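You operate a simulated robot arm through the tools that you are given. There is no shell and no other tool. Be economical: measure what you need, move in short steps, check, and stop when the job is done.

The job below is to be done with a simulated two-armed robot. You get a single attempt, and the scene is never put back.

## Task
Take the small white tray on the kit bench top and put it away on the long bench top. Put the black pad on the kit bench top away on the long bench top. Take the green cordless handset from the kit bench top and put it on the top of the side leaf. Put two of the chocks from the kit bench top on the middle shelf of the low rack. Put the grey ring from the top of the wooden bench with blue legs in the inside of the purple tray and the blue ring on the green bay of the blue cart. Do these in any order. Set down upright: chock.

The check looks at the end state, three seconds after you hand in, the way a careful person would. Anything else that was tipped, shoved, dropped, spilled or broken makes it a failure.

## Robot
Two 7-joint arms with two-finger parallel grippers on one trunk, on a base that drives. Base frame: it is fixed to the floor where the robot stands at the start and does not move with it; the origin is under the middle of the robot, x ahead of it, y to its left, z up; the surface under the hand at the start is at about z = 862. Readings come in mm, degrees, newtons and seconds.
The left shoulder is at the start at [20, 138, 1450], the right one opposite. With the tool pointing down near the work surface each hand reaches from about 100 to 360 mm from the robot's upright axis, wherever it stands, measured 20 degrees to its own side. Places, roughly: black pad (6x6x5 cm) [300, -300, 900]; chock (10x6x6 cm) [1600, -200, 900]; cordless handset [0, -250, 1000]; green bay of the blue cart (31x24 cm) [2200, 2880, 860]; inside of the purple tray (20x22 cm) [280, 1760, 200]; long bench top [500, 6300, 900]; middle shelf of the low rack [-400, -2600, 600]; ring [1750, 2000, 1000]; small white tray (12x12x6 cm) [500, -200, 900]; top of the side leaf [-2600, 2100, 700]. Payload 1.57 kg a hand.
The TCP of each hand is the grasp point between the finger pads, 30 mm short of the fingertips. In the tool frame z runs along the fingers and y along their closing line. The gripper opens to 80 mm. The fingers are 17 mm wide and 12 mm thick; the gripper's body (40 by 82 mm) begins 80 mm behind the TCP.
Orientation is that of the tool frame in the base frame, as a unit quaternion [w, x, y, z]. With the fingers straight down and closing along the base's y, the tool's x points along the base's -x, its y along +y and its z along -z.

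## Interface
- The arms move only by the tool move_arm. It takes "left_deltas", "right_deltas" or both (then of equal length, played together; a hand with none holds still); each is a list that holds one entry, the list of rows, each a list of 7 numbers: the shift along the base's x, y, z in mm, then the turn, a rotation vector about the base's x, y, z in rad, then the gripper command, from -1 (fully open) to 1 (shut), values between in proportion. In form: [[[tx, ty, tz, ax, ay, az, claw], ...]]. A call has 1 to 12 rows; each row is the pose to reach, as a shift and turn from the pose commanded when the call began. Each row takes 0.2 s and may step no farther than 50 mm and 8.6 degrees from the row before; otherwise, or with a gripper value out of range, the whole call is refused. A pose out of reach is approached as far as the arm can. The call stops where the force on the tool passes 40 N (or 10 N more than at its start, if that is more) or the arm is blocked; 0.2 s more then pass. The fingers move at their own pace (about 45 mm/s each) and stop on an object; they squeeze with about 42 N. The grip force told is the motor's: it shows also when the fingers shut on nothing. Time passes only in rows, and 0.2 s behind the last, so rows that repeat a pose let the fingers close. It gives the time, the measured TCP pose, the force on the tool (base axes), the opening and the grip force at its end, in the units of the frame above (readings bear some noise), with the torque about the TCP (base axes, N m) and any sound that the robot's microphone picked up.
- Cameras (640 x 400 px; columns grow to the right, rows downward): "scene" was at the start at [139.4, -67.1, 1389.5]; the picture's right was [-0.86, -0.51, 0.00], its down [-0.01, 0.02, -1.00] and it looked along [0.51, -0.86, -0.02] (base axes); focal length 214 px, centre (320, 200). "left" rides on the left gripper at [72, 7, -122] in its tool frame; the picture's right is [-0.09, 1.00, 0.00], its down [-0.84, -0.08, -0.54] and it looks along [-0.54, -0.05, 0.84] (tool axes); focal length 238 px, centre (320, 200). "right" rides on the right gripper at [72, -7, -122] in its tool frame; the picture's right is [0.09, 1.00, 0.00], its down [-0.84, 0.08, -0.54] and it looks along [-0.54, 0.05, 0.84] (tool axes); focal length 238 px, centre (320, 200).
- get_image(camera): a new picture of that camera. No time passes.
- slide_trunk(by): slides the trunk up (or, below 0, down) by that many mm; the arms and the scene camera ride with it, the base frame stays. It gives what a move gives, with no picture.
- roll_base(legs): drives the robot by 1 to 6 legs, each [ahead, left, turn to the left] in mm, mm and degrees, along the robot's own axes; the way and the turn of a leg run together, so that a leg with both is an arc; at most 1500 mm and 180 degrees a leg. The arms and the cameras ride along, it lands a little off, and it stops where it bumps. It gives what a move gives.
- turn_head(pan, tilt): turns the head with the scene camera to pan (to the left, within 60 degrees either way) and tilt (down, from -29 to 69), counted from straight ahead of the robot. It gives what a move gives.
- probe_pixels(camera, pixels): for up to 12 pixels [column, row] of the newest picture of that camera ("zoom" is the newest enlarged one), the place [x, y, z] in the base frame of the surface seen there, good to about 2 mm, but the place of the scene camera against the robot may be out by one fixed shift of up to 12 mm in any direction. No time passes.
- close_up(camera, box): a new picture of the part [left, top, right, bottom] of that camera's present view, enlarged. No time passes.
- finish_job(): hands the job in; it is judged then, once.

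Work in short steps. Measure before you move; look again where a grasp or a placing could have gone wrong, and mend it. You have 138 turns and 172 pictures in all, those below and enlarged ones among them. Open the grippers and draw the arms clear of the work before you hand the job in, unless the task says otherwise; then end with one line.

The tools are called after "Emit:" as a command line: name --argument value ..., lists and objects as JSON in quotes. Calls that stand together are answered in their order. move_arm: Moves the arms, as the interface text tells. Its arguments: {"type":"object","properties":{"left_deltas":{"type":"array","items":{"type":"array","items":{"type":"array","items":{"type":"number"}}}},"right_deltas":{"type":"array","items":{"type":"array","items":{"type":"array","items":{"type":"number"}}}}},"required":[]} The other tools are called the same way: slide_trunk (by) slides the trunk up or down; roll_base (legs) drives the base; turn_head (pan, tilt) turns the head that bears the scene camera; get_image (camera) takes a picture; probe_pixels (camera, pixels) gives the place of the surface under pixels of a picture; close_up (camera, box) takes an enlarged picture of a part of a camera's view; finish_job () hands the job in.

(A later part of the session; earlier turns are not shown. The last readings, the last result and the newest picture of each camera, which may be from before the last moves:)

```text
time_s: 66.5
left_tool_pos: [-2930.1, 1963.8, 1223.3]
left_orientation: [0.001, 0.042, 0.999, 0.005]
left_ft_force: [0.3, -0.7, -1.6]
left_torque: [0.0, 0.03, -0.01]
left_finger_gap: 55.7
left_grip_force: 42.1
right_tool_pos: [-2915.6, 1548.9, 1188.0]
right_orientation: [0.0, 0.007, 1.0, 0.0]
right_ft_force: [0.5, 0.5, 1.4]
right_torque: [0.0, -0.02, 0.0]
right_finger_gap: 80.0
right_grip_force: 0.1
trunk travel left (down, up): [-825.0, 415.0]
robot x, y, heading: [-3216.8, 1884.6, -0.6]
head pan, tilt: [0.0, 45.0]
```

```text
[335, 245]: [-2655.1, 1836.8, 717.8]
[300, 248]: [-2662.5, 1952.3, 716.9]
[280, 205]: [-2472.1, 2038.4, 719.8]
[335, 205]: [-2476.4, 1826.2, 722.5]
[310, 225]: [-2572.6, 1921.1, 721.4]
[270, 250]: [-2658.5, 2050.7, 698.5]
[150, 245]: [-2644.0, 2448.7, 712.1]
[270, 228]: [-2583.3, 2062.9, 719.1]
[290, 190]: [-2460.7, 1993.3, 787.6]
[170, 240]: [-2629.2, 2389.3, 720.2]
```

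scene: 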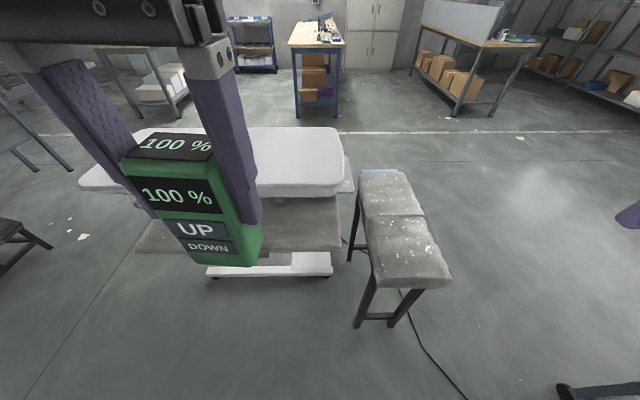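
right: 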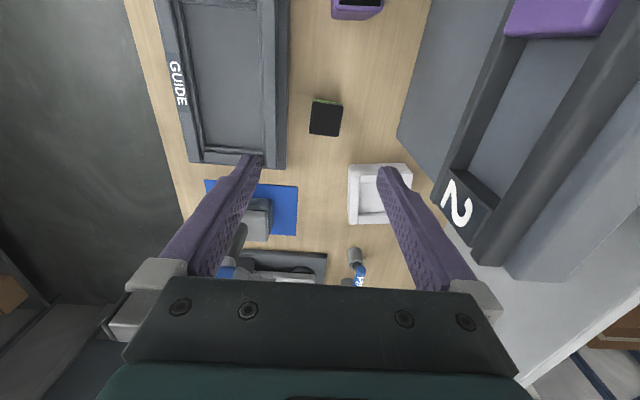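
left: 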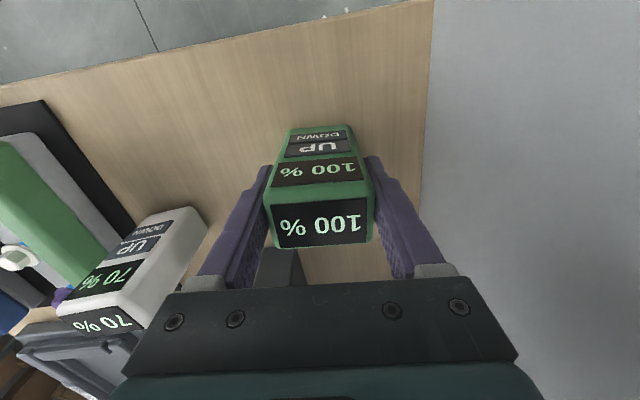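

Leaf: x -2665…-2470, y 1820…2450, z≈720. I'll drive up so that [-2590,2080] lies under the left hand and lower the trunk a little.

Emit:
roll_base --legs '[[318, 112, 0.6]]'

Emit:
slide_trunk --by -150

Emit:
get_image --camera "left"

Emit:
probe_pixels --camera "left" --pixels '[[200, 200], [240, 170], [420, 130], [440, 200], [320, 60], [150, 250], [320, 110], [320, 20]]'

```text
time_s: 68.8
left_tool_pos: [-2609.6, 2074.3, 1223.3]
left_orientation: [0.001, 0.039, 0.999, 0.004]
left_ft_force: [0.4, 0.3, -1.7]
left_torque: [-0.01, 0.01, -0.01]
left_finger_gap: 55.4
left_grip_force: 42.1
right_tool_pos: [-2592.6, 1657.7, 1189.0]
right_orientation: [0.0, 0.002, 1.0, -0.001]
right_ft_force: [0.7, 0.3, 0.1]
right_torque: [-0.04, 0.02, -0.03]
right_finger_gap: 79.8
right_grip_force: 0.1
trunk travel left (down, up): [-825.0, 415.0]
robot x, y, heading: [-2898.0, 1994.0, -0.2]
head pan, tilt: [0.0, 45.0]
```

```text
time_s: 70.5
left_tool_pos: [-2611.4, 2074.4, 1074.6]
left_orientation: [0.001, 0.038, 0.999, 0.005]
left_ft_force: [-0.3, -0.3, -1.9]
left_torque: [0.0, 0.02, -0.03]
left_finger_gap: 55.5
left_grip_force: 41.4
right_tool_pos: [-2592.2, 1658.4, 1039.0]
right_orientation: [0.0, 0.002, 1.0, -0.001]
right_ft_force: [-0.6, 0.8, 0.3]
right_torque: [-0.04, -0.05, 0.0]
right_finger_gap: 80.0
right_grip_force: 0.1
trunk travel left (down, up): [-675.0, 565.0]
robot x, y, heading: [-2902.3, 1993.2, -0.4]
head pan, tilt: [0.0, 45.0]
```

```text
142 pictures are left
```

left: 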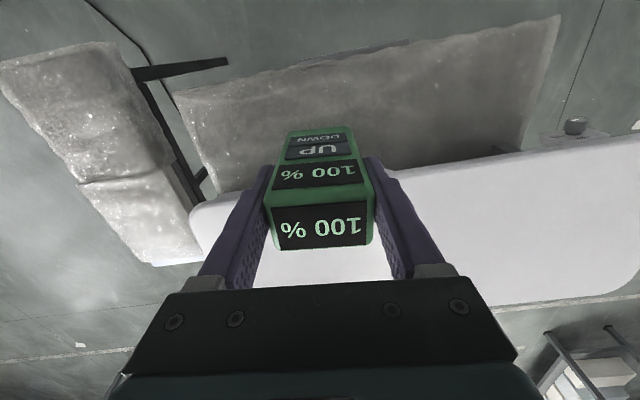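

```text
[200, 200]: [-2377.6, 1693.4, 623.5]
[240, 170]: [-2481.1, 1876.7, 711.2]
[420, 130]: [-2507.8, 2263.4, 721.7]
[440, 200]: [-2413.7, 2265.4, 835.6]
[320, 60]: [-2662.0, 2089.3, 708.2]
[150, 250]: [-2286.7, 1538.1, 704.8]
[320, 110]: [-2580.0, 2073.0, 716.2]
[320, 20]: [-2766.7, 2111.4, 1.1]
```

The leaf (z≈718) is clear below; I'll shift 35 mm forward and lower until the handset is nearly on it.

Emit:
move_arm --left_deltas '[[[15, 5, -40, 0, 0, 0, 1], [30, 5, -90, 0, 0, 0, 1], [36, 5, -140, 0, 0, 0, 1], [36, 5, -190, 0, 0, 0, 1], [36, 5, -230, 0, 0, 0, 1], [36, 5, -255, 0, 0, 0, 1]]]'

Emit:
move_arm --left_deltas '[[[0, 0, -5, 0, 0, 0, 1], [0, 0, -9, 0, 0, 0, 1], [0, 0, -13, 0, 0, 0, 1], [0, 0, -16, 0, 0, 0, 1]]]'

Emit:
get_image --camera "left"

```text
refused: row 2 steps farther than a row can; nothing moved
```

```text
time_s: 71.5
left_tool_pos: [-2610.0, 2075.6, 1057.6]
left_orientation: [0.001, 0.039, 0.999, 0.006]
left_ft_force: [0.0, 0.3, -1.7]
left_torque: [0.0, 0.02, -0.02]
left_finger_gap: 55.3
left_grip_force: 42.1
right_tool_pos: [-2592.5, 1658.6, 1037.9]
right_orientation: [0.001, 0.001, 1.0, -0.001]
right_ft_force: [-1.1, -1.0, -0.3]
right_torque: [0.0, -0.01, 0.0]
right_finger_gap: 80.1
right_grip_force: 0.1
trunk travel left (down, up): [-675.0, 565.0]
robot x, y, heading: [-2897.7, 1990.5, -0.1]
head pan, tilt: [0.0, 45.0]
```

```text
141 pictures are left
```

left: 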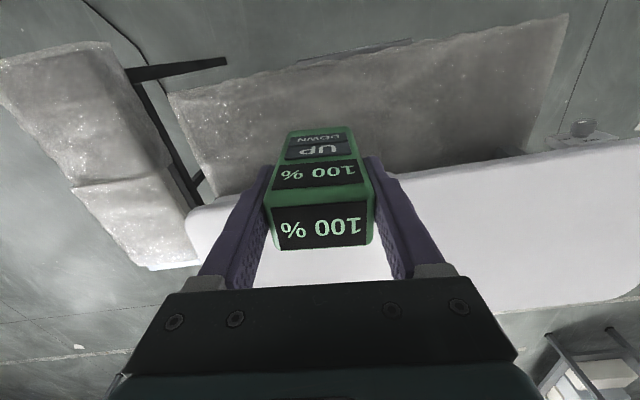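

The first call was refused for step size (only 16 mm down happened). I'll lower now in smaller steps from z=1058.

Emit:
move_arm --left_deltas '[[[15, 5, -35, 0, 0, 0, 1], [30, 5, -75, 0, 0, 0, 1], [36, 5, -120, 0, 0, 0, 1], [36, 5, -165, 0, 0, 0, 1], [36, 5, -205, 0, 0, 0, 1], [36, 5, -236, 0, 0, 0, 1], [36, 5, -242, 0, 0, 0, 1], [36, 5, -248, 0, 0, 0, 1]]]'

Emit:
get_image --camera "left"

```text
time_s: 73.3
left_tool_pos: [-2573.7, 2081.2, 807.5]
left_orientation: [0.001, 0.04, 0.999, 0.005]
left_ft_force: [0.2, -0.1, -1.9]
left_torque: [-0.03, -0.03, 0.01]
left_finger_gap: 55.8
left_grip_force: 42.1
right_tool_pos: [-2592.6, 1658.1, 1037.4]
right_orientation: [0.0, 0.002, 1.0, -0.001]
right_ft_force: [0.6, -0.8, -0.4]
right_torque: [0.01, 0.02, 0.02]
right_finger_gap: 79.8
right_grip_force: 0.0
trunk travel left (down, up): [-675.0, 565.0]
robot x, y, heading: [-2899.2, 1989.2, -0.2]
head pan, tilt: [0.0, 45.0]
```

```text
140 pictures are left
```

left: 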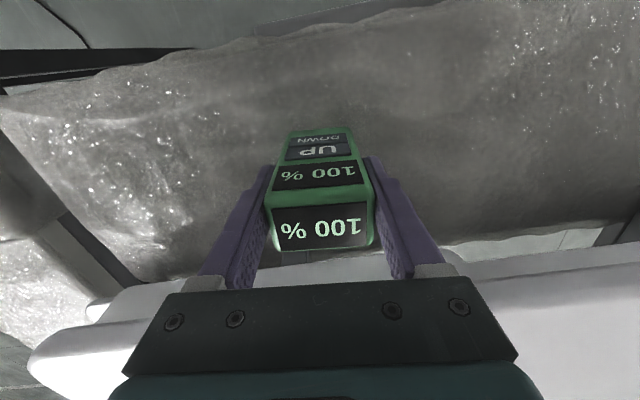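

Not yet touching (force -1.9 N). I'll lower by a few mm more, watching for contact.

Emit:
move_arm --left_deltas '[[[0, 0, -2, 0, 0, 0, 1], [0, 0, -4, 0, 0, 0, 1]]]'

Emit:
move_arm --left_deltas '[[[0, 0, -1, 0, 0, 0, 1], [0, 0, -2, 0, 0, 0, 1]]]'

Emit:
close_up --camera "left" --box '[240, 80, 400, 180]'

Emit:
probe_pixels --camera "left" --pixels '[[320, 115], [290, 115], [350, 115], [320, 100], [400, 130]]'

```text
time_s: 73.9
left_tool_pos: [-2575.3, 2080.0, 806.2]
left_orientation: [0.0, 0.039, 0.999, 0.004]
left_ft_force: [-0.7, 0.5, -2.1]
left_torque: [-0.03, 0.0, 0.01]
left_finger_gap: 55.6
left_grip_force: 42.5
right_tool_pos: [-2592.4, 1658.2, 1039.6]
right_orientation: [0.0, 0.001, 1.0, -0.001]
right_ft_force: [1.0, 0.4, 0.2]
right_torque: [-0.01, -0.01, 0.0]
right_finger_gap: 80.1
right_grip_force: 0.1
trunk travel left (down, up): [-675.0, 565.0]
robot x, y, heading: [-2900.6, 1991.0, -0.2]
head pan, tilt: [0.0, 45.0]
```

```text
time_s: 74.5
left_tool_pos: [-2574.7, 2079.5, 802.9]
left_orientation: [0.002, 0.038, 0.999, 0.005]
left_ft_force: [0.2, 0.0, -2.3]
left_torque: [0.01, 0.01, -0.02]
left_finger_gap: 55.5
left_grip_force: 41.7
right_tool_pos: [-2592.8, 1658.9, 1039.4]
right_orientation: [0.0, 0.002, 1.0, -0.002]
right_ft_force: [-0.8, 0.7, 0.2]
right_torque: [-0.03, -0.02, -0.03]
right_finger_gap: 79.9
right_grip_force: 0.0
trunk travel left (down, up): [-675.0, 565.0]
robot x, y, heading: [-2898.6, 1990.4, -0.5]
head pan, tilt: [0.0, 45.0]
```

```text
4.00 times, centred on (320, 130) of left
```

zoom: 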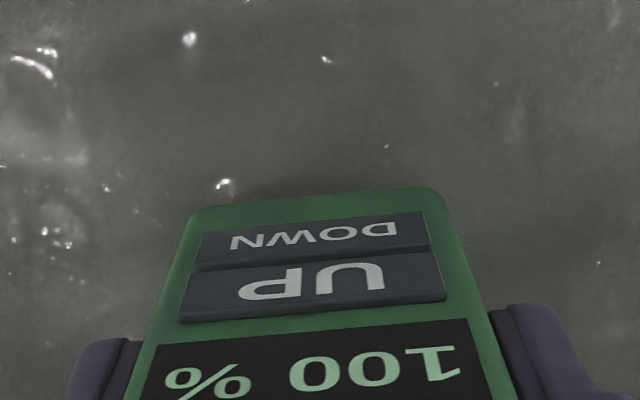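

```text
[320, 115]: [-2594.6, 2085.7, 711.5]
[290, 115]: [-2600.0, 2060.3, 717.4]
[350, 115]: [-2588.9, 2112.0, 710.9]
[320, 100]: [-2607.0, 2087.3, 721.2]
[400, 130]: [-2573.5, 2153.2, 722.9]
```

The surface reads 711–722 around it; still no contact. I'll continue lowering by small steps.

Emit:
move_arm --left_deltas '[[[0, 0, -2, 0, 0, 0, 1], [0, 0, -3, 0, 0, 0, 1]]]'

Emit:
move_arm --left_deltas '[[[0, 0, -1, 0, 0, 0, 1], [0, 0, -2, 0, 0, 0, 1]]]'

```text
time_s: 75.1
left_tool_pos: [-2573.8, 2078.6, 800.9]
left_orientation: [0.001, 0.04, 0.999, 0.005]
left_ft_force: [-0.4, -0.5, -2.1]
left_torque: [0.0, 0.01, 0.0]
left_finger_gap: 55.4
left_grip_force: 42.3
right_tool_pos: [-2591.9, 1660.0, 1038.8]
right_orientation: [0.001, 0.002, 1.0, -0.001]
right_ft_force: [0.6, -0.3, 0.0]
right_torque: [0.03, -0.01, -0.01]
right_finger_gap: 80.0
right_grip_force: 0.1
trunk travel left (down, up): [-675.0, 565.0]
robot x, y, heading: [-2899.7, 1992.8, -0.3]
head pan, tilt: [0.0, 45.0]
```

```text
time_s: 75.7
left_tool_pos: [-2575.0, 2079.8, 798.0]
left_orientation: [0.0, 0.039, 0.999, 0.005]
left_ft_force: [-0.4, -0.8, -1.9]
left_torque: [-0.03, 0.03, -0.02]
left_finger_gap: 55.6
left_grip_force: 42.3
right_tool_pos: [-2591.8, 1658.9, 1039.4]
right_orientation: [0.0, 0.003, 1.0, 0.0]
right_ft_force: [0.2, 0.4, -0.7]
right_torque: [-0.02, 0.0, 0.01]
right_finger_gap: 80.1
right_grip_force: 0.1
trunk travel left (down, up): [-675.0, 565.0]
robot x, y, heading: [-2898.2, 1988.8, -0.1]
head pan, tilt: [0.0, 45.0]
```

Bottom at about 714 and still free; continuing down.

Emit:
move_arm --left_deltas '[[[0, 0, -2, 0, 0, 0, 1], [0, 0, -3, 0, 0, 0, 1]]]'

Emit:
move_arm --left_deltas '[[[0, 0, -1, 0, 0, 0, 1], [0, 0, -2, 0, 0, 0, 1]]]'

Emit:
get_image --camera "scene"

```text
time_s: 76.3
left_tool_pos: [-2575.2, 2078.2, 795.8]
left_orientation: [0.001, 0.04, 0.999, 0.004]
left_ft_force: [-0.8, 0.5, -2.5]
left_torque: [0.04, -0.01, -0.02]
left_finger_gap: 55.8
left_grip_force: 41.9
right_tool_pos: [-2592.1, 1658.6, 1038.2]
right_orientation: [0.0, 0.002, 1.0, -0.002]
right_ft_force: [-0.8, -1.3, 0.4]
right_torque: [-0.02, 0.02, -0.02]
right_finger_gap: 80.2
right_grip_force: 0.1
trunk travel left (down, up): [-675.0, 565.0]
robot x, y, heading: [-2898.4, 1991.8, -0.5]
head pan, tilt: [0.0, 45.0]
```

```text
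time_s: 76.9
left_tool_pos: [-2575.1, 2079.6, 794.7]
left_orientation: [0.0, 0.038, 0.999, 0.004]
left_ft_force: [-3.2, 2.0, 13.2]
left_torque: [-0.25, 0.15, -0.08]
left_finger_gap: 55.5
left_grip_force: 41.8
right_tool_pos: [-2593.3, 1658.9, 1038.1]
right_orientation: [0.0, 0.001, 1.0, 0.0]
right_ft_force: [-0.7, 0.3, 0.6]
right_torque: [0.01, 0.0, 0.02]
right_finger_gap: 80.0
right_grip_force: 0.0
trunk travel left (down, up): [-675.0, 565.0]
robot x, y, heading: [-2898.6, 1995.1, -0.1]
head pan, tilt: [0.0, 45.0]
```

```text
138 pictures are left
```

scene: 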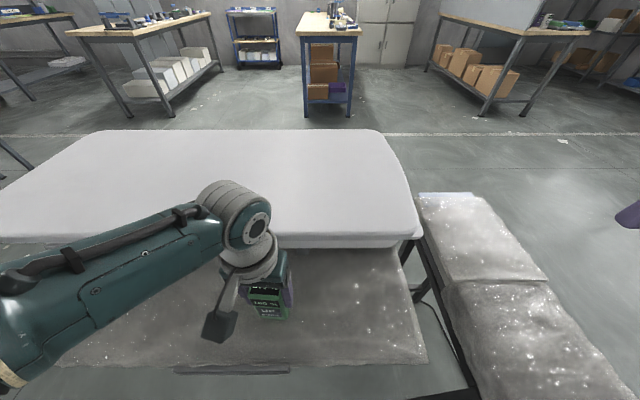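

Contact felt (13 N at z=794.7). I'll open the fingers and lift off straight up.

Emit:
move_arm --left_deltas '[[[0, 0, 1, 0, 0, 0, -0.2], [0, 0, 1, 0, 0, 0, -1], [0, 0, 1, 0, 0, 0, -1], [0, 0, 20, 0, 0, 0, -1], [0, 0, 65, 0, 0, 0, -1], [0, 0, 110, 0, 0, 0, -1], [0, 0, 155, 0, 0, 0, -1], [0, 0, 200, 0, 0, 0, -1], [0, 0, 245, 0, 0, 0, -1], [0, 0, 290, 0, 0, 0, -1]]]'

Emit:
get_image --camera "left"

```text
time_s: 79.1
left_tool_pos: [-2574.7, 2079.9, 1083.3]
left_orientation: [0.001, 0.039, 0.999, 0.004]
left_ft_force: [-0.3, 0.3, -0.7]
left_torque: [-0.01, 0.01, 0.02]
left_finger_gap: 79.9
left_grip_force: 0.1
right_tool_pos: [-2593.0, 1658.3, 1039.7]
right_orientation: [0.0, 0.001, 1.0, -0.001]
right_ft_force: [0.5, 0.2, -0.8]
right_torque: [-0.01, 0.0, 0.03]
right_finger_gap: 79.7
right_grip_force: 0.1
trunk travel left (down, up): [-675.0, 565.0]
robot x, y, heading: [-2900.1, 1990.4, 0.1]
head pan, tilt: [0.0, 45.0]
```

```text
137 pictures are left
```

left: 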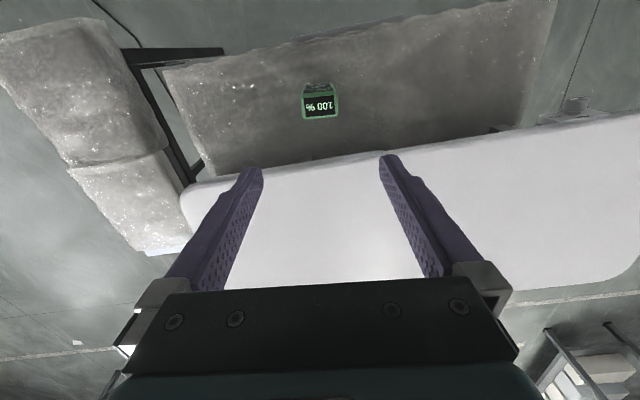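

The handset stands upright on the leaf at (320,100). Now I'll raise the trunk back and retrace the way to the right side of the kit bench.

Emit:
slide_trunk --by 150

Emit:
roll_base --legs '[[-310, -90, 0], [0, 0, 117.5], [-845, 0, 0], [0, 0, 40.1], [-1403, 0, 0]]'

Emit:
roll_base --legs '[[0, 0, -37.3], [-906, 0, 0], [-906, 0, 0], [0, 0, -30.3]]'

Emit:
turn_head --pan -50 --tilt 30

Emit:
get_image --camera "scene"

```text
time_s: 80.9
left_tool_pos: [-2573.6, 2078.7, 1235.3]
left_orientation: [0.001, 0.038, 0.999, 0.004]
left_ft_force: [0.5, -0.2, 0.3]
left_torque: [-0.01, 0.02, 0.0]
left_finger_gap: 80.0
left_grip_force: 0.1
right_tool_pos: [-2592.0, 1659.0, 1189.1]
right_orientation: [0.0, 0.002, 1.0, -0.001]
right_ft_force: [1.3, -0.1, 0.4]
right_torque: [0.02, -0.03, -0.01]
right_finger_gap: 80.0
right_grip_force: 0.1
trunk travel left (down, up): [-825.0, 415.0]
robot x, y, heading: [-2898.6, 1989.0, -0.3]
head pan, tilt: [0.0, 45.0]
```

```text
time_s: 100.5
left_tool_pos: [-1845.6, 644.6, 1234.6]
left_orientation: [0.004, 0.972, -0.235, -0.002]
left_ft_force: [0.7, -0.1, 0.7]
left_torque: [0.0, -0.01, 0.03]
left_finger_gap: 80.1
left_grip_force: 0.0
right_tool_pos: [-1666.2, 1024.1, 1189.3]
right_orientation: [-0.001, 0.98, -0.2, 0.0]
right_ft_force: [-0.3, 0.7, 0.2]
right_torque: [0.01, 0.0, 0.0]
right_finger_gap: 79.9
right_grip_force: 0.1
trunk travel left (down, up): [-825.0, 415.0]
robot x, y, heading: [-1509.7, 596.1, 157.1]
head pan, tilt: [0.0, 45.0]
```

```text
time_s: 112.9
left_tool_pos: [-714.3, -650.0, 1235.3]
left_orientation: [-0.002, -0.671, 0.742, 0.005]
left_ft_force: [-0.5, -0.2, -0.1]
left_torque: [-0.04, -0.01, 0.0]
left_finger_gap: 79.8
left_grip_force: 0.0
right_tool_pos: [-295.0, -678.4, 1189.0]
right_orientation: [0.0, -0.698, 0.716, 0.0]
right_ft_force: [-0.3, -0.4, -0.5]
right_torque: [-0.01, -0.01, 0.02]
right_finger_gap: 80.1
right_grip_force: 0.1
trunk travel left (down, up): [-825.0, 415.0]
robot x, y, heading: [-635.2, -976.9, 88.6]
head pan, tilt: [0.0, 45.0]
```

```text
time_s: 114.1
left_tool_pos: [-714.0, -651.0, 1234.9]
left_orientation: [-0.002, -0.672, 0.741, 0.004]
left_ft_force: [0.2, -0.5, -0.3]
left_torque: [-0.03, 0.02, -0.03]
left_finger_gap: 79.9
left_grip_force: 0.1
right_tool_pos: [-294.1, -678.0, 1188.9]
right_orientation: [0.001, -0.698, 0.716, -0.001]
right_ft_force: [-0.6, 0.5, -0.6]
right_torque: [-0.03, 0.03, 0.0]
right_finger_gap: 80.0
right_grip_force: 0.0
trunk travel left (down, up): [-825.0, 415.0]
robot x, y, heading: [-634.1, -980.1, 88.5]
head pan, tilt: [-50.0, 30.0]
```

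```text
136 pictures are left
```

scene: 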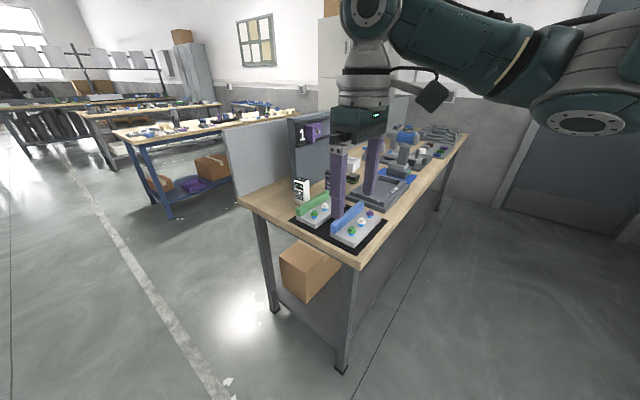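

The way along the bench's right side is clear. I'll sidestep to x≈430 facing the bench and look at the tray and pad.

Emit:
roll_base --legs '[[0, -1060, 1.5]]'

Emit:
turn_head --pan 0 --tilt 45

Emit:
get_image --camera "scene"

```text
time_s: 119.5
left_tool_pos: [341.9, -669.0, 1234.7]
left_orientation: [-0.002, -0.679, 0.734, 0.003]
left_ft_force: [-0.1, 0.4, 0.5]
left_torque: [0.0, 0.03, 0.0]
left_finger_gap: 80.0
left_grip_force: 0.0
right_tool_pos: [761.4, -687.1, 1189.2]
right_orientation: [0.001, -0.706, 0.708, -0.001]
right_ft_force: [-1.0, -0.3, -0.2]
right_torque: [0.05, 0.0, 0.0]
right_finger_gap: 79.9
right_grip_force: 0.0
trunk travel left (down, up): [-825.0, 415.0]
robot x, y, heading: [431.5, -990.3, 89.7]
head pan, tilt: [-50.0, 30.0]
```

```text
time_s: 120.7
left_tool_pos: [341.4, -669.9, 1233.9]
left_orientation: [-0.002, -0.68, 0.733, 0.004]
left_ft_force: [0.0, -0.4, 0.1]
left_torque: [0.0, -0.01, 0.03]
left_finger_gap: 80.0
left_grip_force: 0.1
right_tool_pos: [761.6, -687.4, 1188.4]
right_orientation: [0.001, -0.706, 0.709, -0.001]
right_ft_force: [0.3, -0.5, 0.4]
right_torque: [-0.01, -0.01, 0.02]
right_finger_gap: 79.9
right_grip_force: 0.0
trunk travel left (down, up): [-825.0, 415.0]
robot x, y, heading: [430.4, -994.3, 89.5]
head pan, tilt: [0.0, 45.0]
```

```text
135 pictures are left
```

scene: 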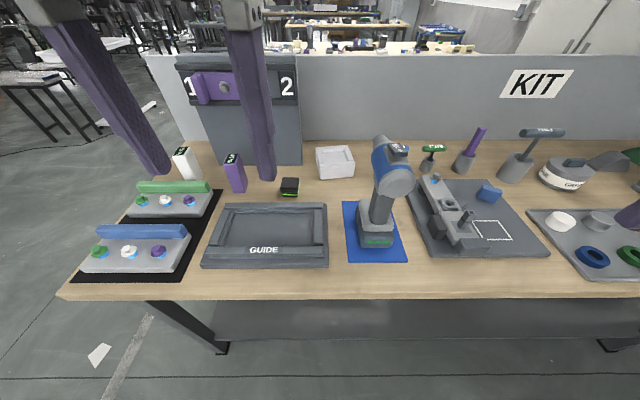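

Clear view: tray at (335,160), pad at (289,187), drill at (385,190). I'll probe their extents.

Emit:
close_up --camera "scene" --box '[170, 60, 430, 270]'

Emit:
probe_pixels --camera "scene" --pixels '[[316, 148], [353, 147], [318, 178], [354, 177], [281, 180], [298, 179], [282, 194], [298, 194], [392, 142], [395, 180], [412, 175], [375, 240]]'

Emit:
probe_pixels --camera "scene" --pixels '[[300, 160], [298, 70], [230, 155], [240, 185], [325, 230], [320, 210], [335, 162], [290, 296], [380, 145]]'

```text
1.90 times, centred on (300, 165) of scene
```

zoom: 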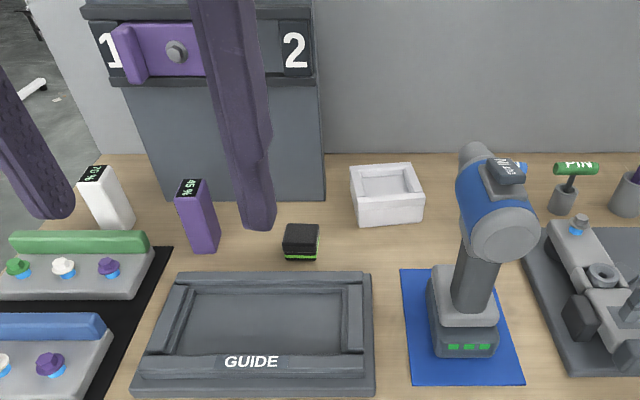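

```text
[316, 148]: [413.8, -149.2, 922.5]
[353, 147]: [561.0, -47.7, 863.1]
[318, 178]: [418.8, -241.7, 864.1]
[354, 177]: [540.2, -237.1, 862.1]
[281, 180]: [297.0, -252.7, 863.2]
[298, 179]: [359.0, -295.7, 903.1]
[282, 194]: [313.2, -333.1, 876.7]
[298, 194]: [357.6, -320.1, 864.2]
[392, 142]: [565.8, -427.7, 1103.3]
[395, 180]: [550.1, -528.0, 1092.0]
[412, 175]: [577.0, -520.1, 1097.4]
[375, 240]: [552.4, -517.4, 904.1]
```

```text
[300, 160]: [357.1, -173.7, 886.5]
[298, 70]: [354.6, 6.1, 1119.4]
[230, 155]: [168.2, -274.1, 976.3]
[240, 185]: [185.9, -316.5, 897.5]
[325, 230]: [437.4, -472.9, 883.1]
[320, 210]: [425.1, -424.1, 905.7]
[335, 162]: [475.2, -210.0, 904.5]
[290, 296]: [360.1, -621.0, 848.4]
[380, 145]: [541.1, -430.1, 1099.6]
```

The drill (top ≈1110) stands where a right forearm would pass, so I'll take tray and pad with the left hand, one trip each. I'll drive so the tray's front rim (about [478,-253]) lies under the left hand.

Emit:
roll_base --legs '[[400, -120, 0.4]]'

Emit:
get_image --camera "left"

Emit:
close_up --camera "left" --box '[240, 30, 400, 150]'

```text
time_s: 123.3
left_tool_pos: [463.8, -268.6, 1234.8]
left_orientation: [-0.003, -0.68, 0.733, 0.004]
left_ft_force: [0.3, -0.7, 0.3]
left_torque: [-0.01, 0.01, 0.01]
left_finger_gap: 80.1
left_grip_force: 0.1
right_tool_pos: [883.7, -285.6, 1188.3]
right_orientation: [0.0, -0.707, 0.707, -0.001]
right_ft_force: [-0.3, -1.0, -0.9]
right_torque: [0.0, 0.0, 0.0]
right_finger_gap: 80.0
right_grip_force: 0.1
trunk travel left (down, up): [-825.0, 415.0]
robot x, y, heading: [551.1, -593.1, 90.0]
head pan, tilt: [0.0, 45.0]
```

```text
133 pictures are left
```

left: 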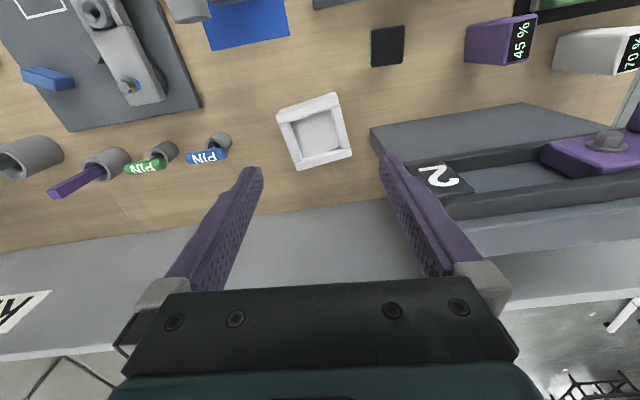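

```text
3.33 times, centred on (320, 90) of left
```

zoom: 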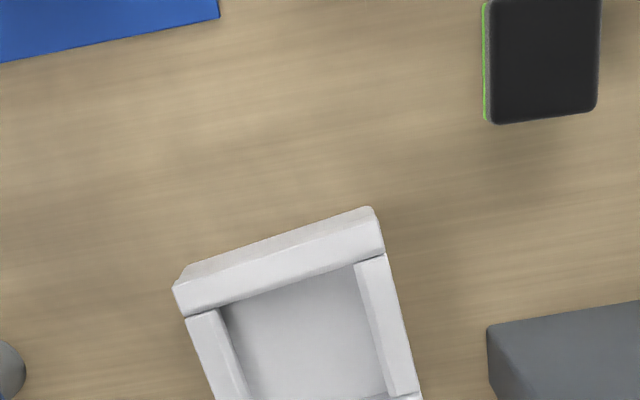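

The tray is in view, rotated about 15° in the picture. I'll probe across its front rim in the zoom.

Emit:
probe_pixels --camera "zoom" --pixels '[[180, 300], [380, 240], [375, 215], [270, 245], [275, 260], [280, 275], [285, 290], [290, 310], [300, 360], [210, 360], [385, 330], [280, 230]]'

Emit:
close_up --camera "left" --box '[260, 80, 370, 180]'

Emit:
probe_pixels --camera "zoom" --pixels '[[110, 190], [420, 90], [440, 160], [220, 500], [520, 400], [280, 130], [290, 160], [300, 190], [310, 225], [340, 320], [130, 230], [500, 390]]'

```text
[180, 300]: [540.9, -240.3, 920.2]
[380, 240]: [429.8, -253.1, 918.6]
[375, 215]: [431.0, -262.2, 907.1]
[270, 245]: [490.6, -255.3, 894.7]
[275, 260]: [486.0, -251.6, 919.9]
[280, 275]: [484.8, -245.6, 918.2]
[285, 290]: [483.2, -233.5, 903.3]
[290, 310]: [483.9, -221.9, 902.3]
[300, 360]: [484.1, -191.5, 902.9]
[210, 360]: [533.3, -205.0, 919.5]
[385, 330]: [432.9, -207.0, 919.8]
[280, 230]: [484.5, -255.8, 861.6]
```

```text
4.00 times, centred on (315, 130) of left
```

zoom: 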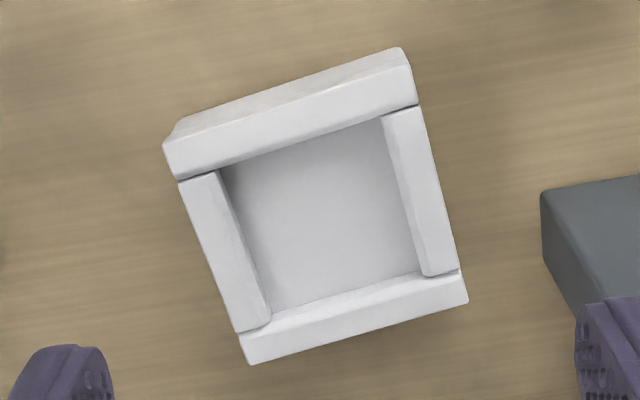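

```text
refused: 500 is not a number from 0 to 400
```

Rim top z≈919, inner floor ≈903. I'll probe the left-hand side rim (picture right) for its line and thickness, since it suits the present finger direction.

Emit:
probe_pixels --camera "zoom" --pixels '[[405, 130], [422, 190], [437, 250], [400, 190], [410, 190], [432, 190], [440, 190], [380, 190], [195, 190], [255, 310], [290, 120], [360, 310]]'

```text
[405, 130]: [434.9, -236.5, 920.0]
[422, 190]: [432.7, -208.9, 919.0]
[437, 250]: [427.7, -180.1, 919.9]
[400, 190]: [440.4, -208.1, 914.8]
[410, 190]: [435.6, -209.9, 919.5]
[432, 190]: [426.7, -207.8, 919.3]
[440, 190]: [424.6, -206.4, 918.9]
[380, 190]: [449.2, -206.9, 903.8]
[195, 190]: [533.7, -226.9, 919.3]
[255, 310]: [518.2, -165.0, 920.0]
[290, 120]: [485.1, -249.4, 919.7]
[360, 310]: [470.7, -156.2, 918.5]
```

Rim: center line passes [432,-205], 16 mm thick, turned +7.3°. It is a bit too far from here, so I'll drive 80 mm closer, then turn the hand 11.5° and come down above the rim.

Emit:
roll_base --legs '[[80, 0, 0]]'

Emit:
move_arm --left_deltas '[[[-10, -5, -40, 0, 0, 0.1, -1], [-20, -10, -80, 0, 0, 0.2, -1], [-30, -16, -125, 0, 0, 0.2, -1], [-32, -16, -170, 0, 0, 0.2, -1], [-32, -16, -215, 0, 0, 0.2, -1]]]'

Emit:
get_image --camera "left"

```text
time_s: 124.3
left_tool_pos: [464.3, -188.1, 1234.0]
left_orientation: [-0.002, -0.681, 0.733, 0.004]
left_ft_force: [0.3, 0.3, 0.6]
left_torque: [-0.05, -0.01, 0.0]
left_finger_gap: 80.1
left_grip_force: 0.0
right_tool_pos: [883.6, -206.0, 1189.2]
right_orientation: [0.0, -0.706, 0.708, -0.001]
right_ft_force: [-0.2, 0.3, 0.7]
right_torque: [0.01, 0.01, 0.01]
right_finger_gap: 79.9
right_grip_force: 0.1
trunk travel left (down, up): [-825.0, 415.0]
robot x, y, heading: [550.7, -515.9, 89.9]
head pan, tilt: [0.0, 45.0]
```

```text
time_s: 125.5
left_tool_pos: [432.3, -205.8, 1017.8]
left_orientation: [0.003, 0.749, -0.662, -0.004]
left_ft_force: [-0.3, -0.4, -0.4]
left_torque: [-0.01, 0.01, 0.0]
left_finger_gap: 80.0
left_grip_force: 0.2
right_tool_pos: [882.9, -205.3, 1188.6]
right_orientation: [0.0, -0.707, 0.708, -0.001]
right_ft_force: [0.7, -0.1, 0.1]
right_torque: [-0.01, 0.03, -0.03]
right_finger_gap: 79.9
right_grip_force: 0.1
trunk travel left (down, up): [-825.0, 415.0]
robot x, y, heading: [551.3, -512.5, 90.0]
head pan, tilt: [0.0, 45.0]
```

```text
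130 pictures are left
```

left: 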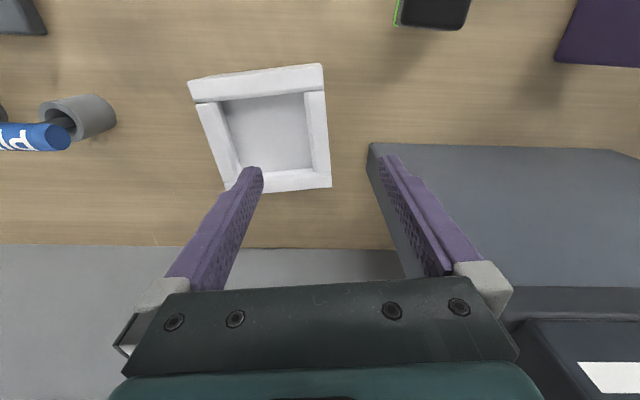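

The rim at (318,130) lies between the fingers. I'll narrow the opening to about 56 mm and go down to z≈937, then close.

Emit:
move_arm --left_deltas '[[[0, 0, 0, 0, 0, 0, -0.4], [0, 0, -40, 0, 0, 0, -0.4], [0, 0, -70, 0, 0, 0, -0.4], [0, 0, -81, 0, 0, 0, -0.4], [0, 0, -81, 0, 0, 0, -0.4]]]'

Emit:
get_image --camera "left"

```text
time_s: 126.8
left_tool_pos: [433.1, -204.6, 938.2]
left_orientation: [0.003, 0.75, -0.662, -0.003]
left_ft_force: [0.5, -0.4, -0.5]
left_torque: [0.0, -0.02, -0.01]
left_finger_gap: 56.1
left_grip_force: 0.0
right_tool_pos: [884.6, -206.1, 1188.4]
right_orientation: [0.001, -0.706, 0.708, -0.001]
right_ft_force: [-0.5, -0.6, -0.6]
right_torque: [-0.02, 0.0, -0.02]
right_finger_gap: 80.1
right_grip_force: 0.1
trunk travel left (down, up): [-825.0, 415.0]
robot x, y, heading: [554.1, -513.3, 89.9]
head pan, tilt: [0.0, 45.0]
```

```text
129 pictures are left
```

left: 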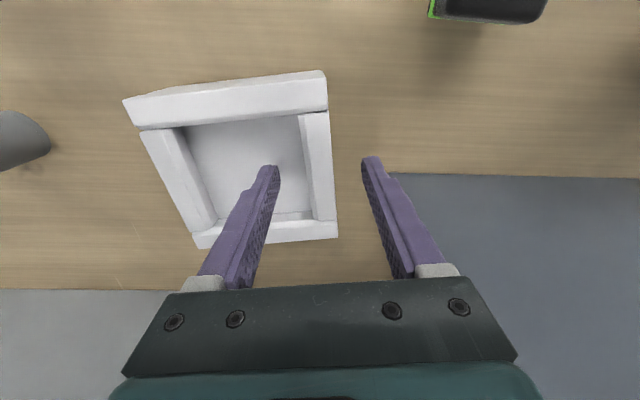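

The inner finger is inside the tray, outer one outside. I'll go 2 mm lower, close, and lift a little.

Emit:
move_arm --left_deltas '[[[0, 0, -2, 0, 0, 0, -0.4], [0, 0, -2, 0, 0, 0, 1], [0, 0, -2, 0, 0, 0, 1], [0, 0, -2, 0, 0, 0, 1], [0, 0, -2, 0, 0, 0, 1], [0, 0, 20, 0, 0, 0, 1], [0, 0, 60, 0, 0, 0, 1]]]'

Emit:
get_image --camera "left"

```text
time_s: 128.3
left_tool_pos: [431.9, -206.1, 1000.0]
left_orientation: [0.003, 0.75, -0.661, -0.003]
left_ft_force: [0.4, -1.7, -0.9]
left_torque: [0.01, 0.05, 0.0]
left_finger_gap: 17.8
left_grip_force: 32.8
right_tool_pos: [882.8, -205.3, 1188.0]
right_orientation: [0.0, -0.706, 0.708, 0.0]
right_ft_force: [0.3, 0.2, -1.0]
right_torque: [0.02, -0.01, 0.04]
right_finger_gap: 79.9
right_grip_force: 0.1
trunk travel left (down, up): [-825.0, 415.0]
robot x, y, heading: [551.8, -511.9, 90.0]
head pan, tilt: [0.0, 45.0]
```

```text
128 pictures are left
```

left: 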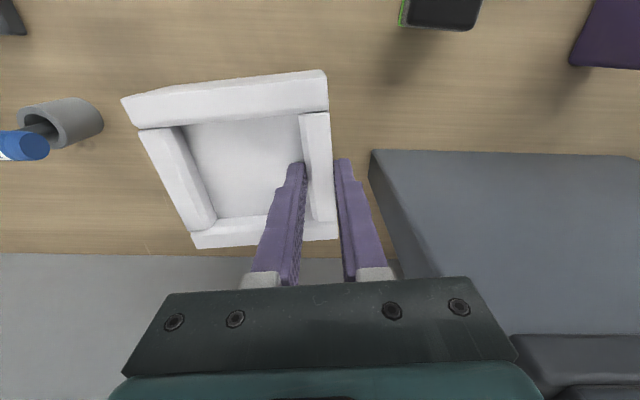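

The tray is held level. I'll lift it high, back away from the bench, go round its near end and north along the aisle, then look.

Emit:
move_arm --left_deltas '[[[0, 0, 45, 0, 0, 0, 1], [0, 0, 90, 0, 0, 0, 1], [0, 0, 135, 0, 0, 0, 1], [0, 0, 180, 0, 0, 0, 1], [0, 0, 230, 0, 0, 0, 1]]]'

Emit:
roll_base --legs '[[-480, 0, 0], [0, 1350, 0], [1500, 0, 0], [1000, 0, 0]]'

Emit:
turn_head --pan -20 --tilt 15

Emit:
get_image --camera "scene"

```text
time_s: 129.6
left_tool_pos: [431.6, -204.0, 1225.7]
left_orientation: [0.003, 0.75, -0.661, -0.004]
left_ft_force: [0.6, 0.8, -1.5]
left_torque: [0.03, 0.07, 0.0]
left_finger_gap: 18.1
left_grip_force: 32.3
right_tool_pos: [884.0, -205.5, 1188.6]
right_orientation: [0.0, -0.707, 0.708, -0.001]
right_ft_force: [0.5, 0.4, -0.4]
right_torque: [0.01, 0.0, 0.03]
right_finger_gap: 80.1
right_grip_force: 0.1
trunk travel left (down, up): [-825.0, 415.0]
robot x, y, heading: [549.9, -513.7, 89.8]
head pan, tilt: [0.0, 45.0]
```

```text
time_s: 150.6
left_tool_pos: [-990.3, 1803.4, 1226.0]
left_orientation: [0.004, 0.765, -0.645, -0.004]
left_ft_force: [0.2, 0.0, -1.9]
left_torque: [-0.05, 0.08, 0.01]
left_finger_gap: 17.7
left_grip_force: 32.5
right_tool_pos: [-538.0, 1821.4, 1189.0]
right_orientation: [0.0, 0.722, -0.692, 0.002]
right_ft_force: [0.1, -0.5, 0.2]
right_torque: [0.0, 0.0, -0.03]
right_finger_gap: 79.9
right_grip_force: 0.0
trunk travel left (down, up): [-825.0, 415.0]
robot x, y, heading: [-856.0, 1500.1, 92.5]
head pan, tilt: [0.0, 45.0]
```

```text
time_s: 151.6
left_tool_pos: [-990.4, 1803.8, 1225.3]
left_orientation: [0.004, 0.765, -0.645, -0.003]
left_ft_force: [0.0, -0.2, -1.2]
left_torque: [0.02, 0.06, 0.02]
left_finger_gap: 17.8
left_grip_force: 32.5
right_tool_pos: [-538.5, 1823.1, 1187.4]
right_orientation: [0.001, 0.722, -0.692, 0.001]
right_ft_force: [0.2, 0.2, 0.4]
right_torque: [-0.02, 0.0, 0.05]
right_finger_gap: 80.4
right_grip_force: 0.1
trunk travel left (down, up): [-825.0, 415.0]
robot x, y, heading: [-856.1, 1497.5, 92.5]
head pan, tilt: [-20.0, 15.0]
```

```text
127 pictures are left
```

scene: 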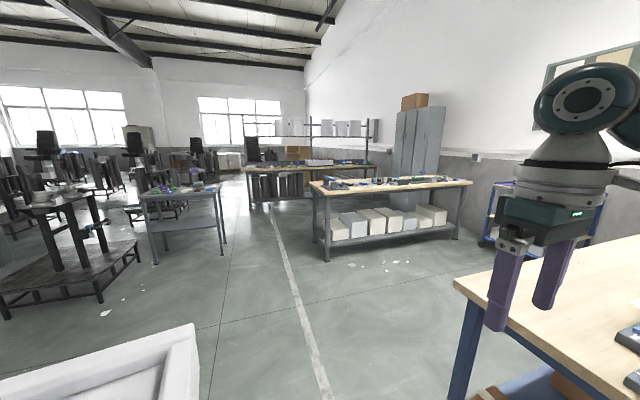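

Two candidate benches at (390,185) and farther (310,165). I'll probe their tops.

Emit:
probe_pixels --camera "scene" --pixels '[[330, 193], [455, 183], [390, 178], [250, 170], [370, 168], [330, 163], [310, 165], [180, 190], [215, 250], [325, 255], [255, 205], [600, 240]]'

Emit:
close_up --camera "scene" --box '[220, 100, 480, 270]'

```text
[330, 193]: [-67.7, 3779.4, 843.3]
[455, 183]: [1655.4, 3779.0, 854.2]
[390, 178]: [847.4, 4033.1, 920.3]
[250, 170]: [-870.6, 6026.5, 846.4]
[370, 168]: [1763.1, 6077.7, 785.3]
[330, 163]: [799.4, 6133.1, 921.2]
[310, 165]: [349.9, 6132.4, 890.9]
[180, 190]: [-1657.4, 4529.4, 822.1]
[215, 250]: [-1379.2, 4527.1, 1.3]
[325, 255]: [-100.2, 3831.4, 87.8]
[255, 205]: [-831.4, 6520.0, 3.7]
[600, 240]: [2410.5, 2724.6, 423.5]
```

```text
2.35 times, centred on (350, 185) of scene
```

zoom: 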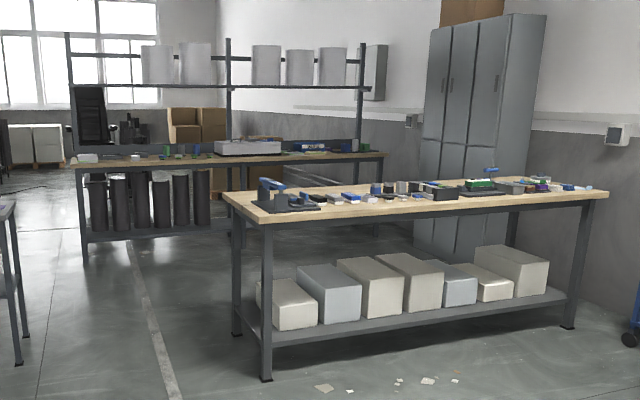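

The far one (y≈6030–6700, x −870…1760) is the long bench. I'll drive up the aisle to about [-720,5300] and look at its top.

Emit:
roll_base --legs '[[0, -130, -2.5], [1300, 0, 0], [1300, 0, 0], [1200, 0, 0]]'

Emit:
turn_head --pan -25 --tilt 30

Emit:
get_image --camera "scene"

```text
time_s: 170.8
left_tool_pos: [-811.9, 5627.3, 1226.1]
left_orientation: [0.004, 0.741, -0.671, -0.004]
left_ft_force: [0.4, -0.3, -0.7]
left_torque: [-0.03, 0.04, 0.0]
left_finger_gap: 17.7
left_grip_force: 32.5
right_tool_pos: [-360.4, 5611.7, 1188.1]
right_orientation: [-0.001, -0.697, 0.717, -0.001]
right_ft_force: [-0.5, 0.2, 0.6]
right_torque: [0.03, -0.02, -0.03]
right_finger_gap: 80.0
right_grip_force: 0.1
trunk travel left (down, up): [-825.0, 415.0]
robot x, y, heading: [-701.4, 5311.3, 88.2]
head pan, tilt: [-20.0, 15.0]
```

```text
time_s: 171.6
left_tool_pos: [-812.8, 5627.0, 1225.8]
left_orientation: [0.003, 0.741, -0.672, -0.004]
left_ft_force: [0.2, 0.0, -1.9]
left_torque: [0.02, 0.05, -0.01]
left_finger_gap: 17.6
left_grip_force: 32.8
right_tool_pos: [-361.0, 5613.3, 1188.2]
right_orientation: [-0.001, -0.697, 0.717, -0.001]
right_ft_force: [-1.4, -0.6, 0.7]
right_torque: [0.03, 0.03, -0.01]
right_finger_gap: 80.0
right_grip_force: 0.1
trunk travel left (down, up): [-825.0, 415.0]
robot x, y, heading: [-703.6, 5313.2, 88.2]
head pan, tilt: [-25.0, 30.0]
```

```text
125 pictures are left
```

scene: 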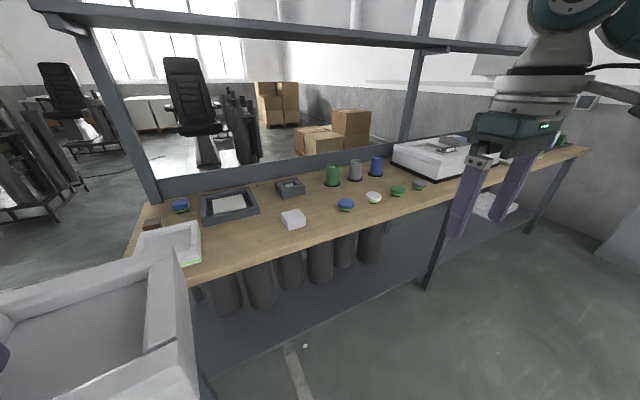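

The bench top has free space near the front edge around (320,225) and (420,200). I'll probe the surface, items and the upper bar.

Emit:
probe_pixels --camera "scene" --pixels '[[293, 222], [345, 206], [373, 198], [398, 191], [320, 235], [370, 215], [250, 235], [230, 255], [300, 35], [155, 200], [210, 205], [258, 212]]'

Emit:
close_up --camera "scene" --box '[110, 120, 470, 290]'

Emit:
probe_pixels --camera "scene" --pixels '[[240, 245], [245, 258], [270, 225], [200, 262], [215, 235], [265, 195], [310, 200]]'

```text
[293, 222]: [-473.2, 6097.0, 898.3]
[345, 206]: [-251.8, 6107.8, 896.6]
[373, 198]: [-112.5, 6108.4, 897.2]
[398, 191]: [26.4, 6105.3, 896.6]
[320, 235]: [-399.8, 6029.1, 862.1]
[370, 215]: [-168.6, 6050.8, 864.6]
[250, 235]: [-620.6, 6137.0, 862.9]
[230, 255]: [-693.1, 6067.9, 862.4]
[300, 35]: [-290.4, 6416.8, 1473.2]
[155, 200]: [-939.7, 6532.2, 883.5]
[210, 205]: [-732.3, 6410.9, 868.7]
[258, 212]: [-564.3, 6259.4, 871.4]
```

```text
1.78 times, centred on (290, 205) of scene
```

zoom: 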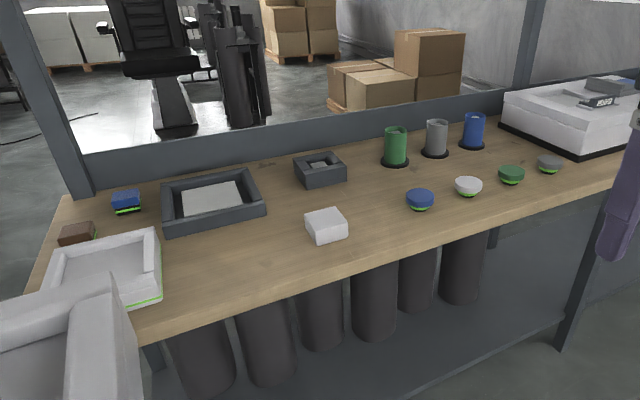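

```text
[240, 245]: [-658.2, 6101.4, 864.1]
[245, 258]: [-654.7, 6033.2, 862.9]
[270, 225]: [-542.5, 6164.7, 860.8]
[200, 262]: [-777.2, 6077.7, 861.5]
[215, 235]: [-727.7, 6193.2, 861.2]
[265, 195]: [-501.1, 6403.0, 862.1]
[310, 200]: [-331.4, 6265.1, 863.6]
```

Free spot: x −760…−520, y 6020…6200, z 862. I'll drive so the tray comes to about [-650,6105] and lower it partway.

Emit:
roll_base --legs '[[481, -98, 1.8]]'

Emit:
move_arm --left_deltas '[[[0, 0, -40, 0, 0, -0.06, 1], [0, 0, -85, 0, 0, -0.12, 1], [0, 0, -130, 0, 0, -0.12, 1], [0, 0, -170, 0, 0, -0.12, 1]]]'

Emit:
get_image --camera "left"

```text
time_s: 174.5
left_tool_pos: [-718.4, 6094.3, 1225.9]
left_orientation: [0.004, 0.751, -0.66, -0.004]
left_ft_force: [0.7, -0.8, -1.0]
left_torque: [0.0, 0.08, -0.05]
left_finger_gap: 17.8
left_grip_force: 32.6
right_tool_pos: [-266.1, 6094.4, 1188.1]
right_orientation: [0.0, 0.708, -0.707, 0.001]
right_ft_force: [0.1, -0.3, -1.2]
right_torque: [-0.01, -0.01, -0.01]
right_finger_gap: 80.2
right_grip_force: 0.0
trunk travel left (down, up): [-825.0, 415.0]
robot x, y, heading: [-598.0, 5785.5, 90.2]
head pan, tilt: [-25.0, 30.0]
```

```text
time_s: 175.5
left_tool_pos: [-716.8, 6093.7, 1056.4]
left_orientation: [0.004, 0.71, -0.704, -0.004]
left_ft_force: [0.0, -0.2, -1.2]
left_torque: [-0.02, 0.05, -0.02]
left_finger_gap: 18.0
left_grip_force: 32.5
right_tool_pos: [-266.8, 6094.0, 1187.9]
right_orientation: [0.0, 0.708, -0.706, 0.0]
right_ft_force: [-0.5, 0.0, 0.5]
right_torque: [-0.03, 0.01, -0.01]
right_finger_gap: 80.2
right_grip_force: 0.0
trunk travel left (down, up): [-825.0, 415.0]
robot x, y, heading: [-601.4, 5783.5, 90.2]
head pan, tilt: [-25.0, 30.0]
```

```text
123 pictures are left
```

left: 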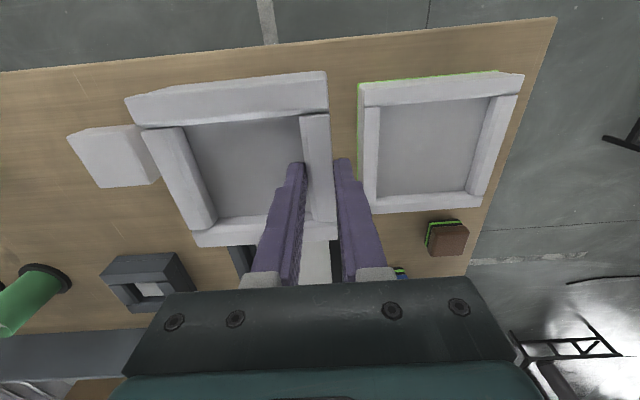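

I'll probe the neighbours' edges: existing white tray at (362,150), white cube at (150,160).

Emit:
probe_pixels --camera "left" --pixels '[[360, 100], [366, 190], [374, 208], [150, 165], [155, 182], [125, 135], [246, 262], [300, 55], [345, 120], [330, 260]]'

```text
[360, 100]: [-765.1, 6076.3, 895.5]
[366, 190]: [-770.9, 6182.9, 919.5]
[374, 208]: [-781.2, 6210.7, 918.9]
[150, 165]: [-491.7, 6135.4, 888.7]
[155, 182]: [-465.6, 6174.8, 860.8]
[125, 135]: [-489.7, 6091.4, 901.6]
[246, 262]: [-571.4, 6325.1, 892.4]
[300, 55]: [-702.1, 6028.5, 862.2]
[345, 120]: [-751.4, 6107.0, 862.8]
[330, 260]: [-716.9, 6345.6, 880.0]
```

I'll shift 34 mm right for room, and lower to just above the surface (TCP target ≈937).

Emit:
move_arm --left_deltas '[[[20, 0, -20, 0, 0, 0, 1], [34, 2, -60, 0, 0, 0, 1], [34, 2, -100, 0, 0, 0, 1], [34, 2, -115, 0, 0, 0, 1], [34, 2, -118, 0, 0, 0, 1]]]'

Emit:
move_arm --left_deltas '[[[0, 0, -1, 0, 0, 0, 1], [0, 0, -2, 0, 0, 0, 1]]]'

Emit:
get_image --camera "left"

```text
time_s: 176.7
left_tool_pos: [-684.5, 6095.0, 936.9]
left_orientation: [0.004, 0.711, -0.704, -0.003]
left_ft_force: [-0.2, -1.3, 1.4]
left_torque: [0.08, -0.18, -0.08]
left_finger_gap: 18.0
left_grip_force: 33.0
right_tool_pos: [-266.1, 6093.7, 1187.9]
right_orientation: [0.001, 0.709, -0.706, 0.001]
right_ft_force: [-0.2, -0.7, -0.1]
right_torque: [0.03, 0.0, -0.02]
right_finger_gap: 80.1
right_grip_force: 0.1
trunk travel left (down, up): [-825.0, 415.0]
robot x, y, heading: [-594.6, 5787.3, 90.0]
head pan, tilt: [-25.0, 30.0]
```

```text
time_s: 177.3
left_tool_pos: [-682.9, 6095.7, 936.3]
left_orientation: [0.004, 0.71, -0.704, -0.003]
left_ft_force: [-0.1, -1.4, 4.7]
left_torque: [0.12, -0.16, -0.09]
left_finger_gap: 17.8
left_grip_force: 32.4
right_tool_pos: [-266.9, 6092.9, 1187.8]
right_orientation: [0.0, 0.708, -0.706, 0.001]
right_ft_force: [-0.4, 0.6, -0.2]
right_torque: [0.0, -0.06, 0.0]
right_finger_gap: 80.1
right_grip_force: 0.2
trunk travel left (down, up): [-825.0, 415.0]
robot x, y, heading: [-595.6, 5784.4, 90.0]
head pan, tilt: [-25.0, 30.0]
```

```text
122 pictures are left
```

left: 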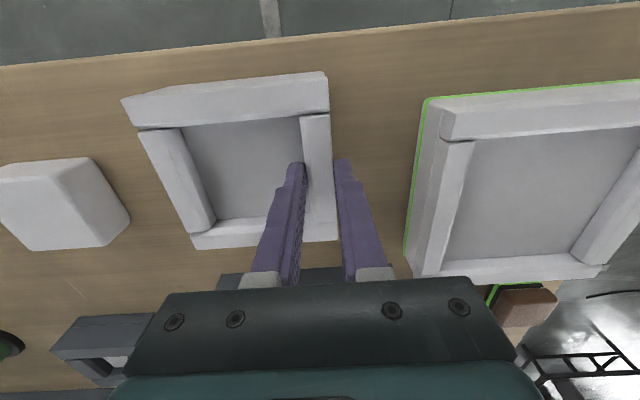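

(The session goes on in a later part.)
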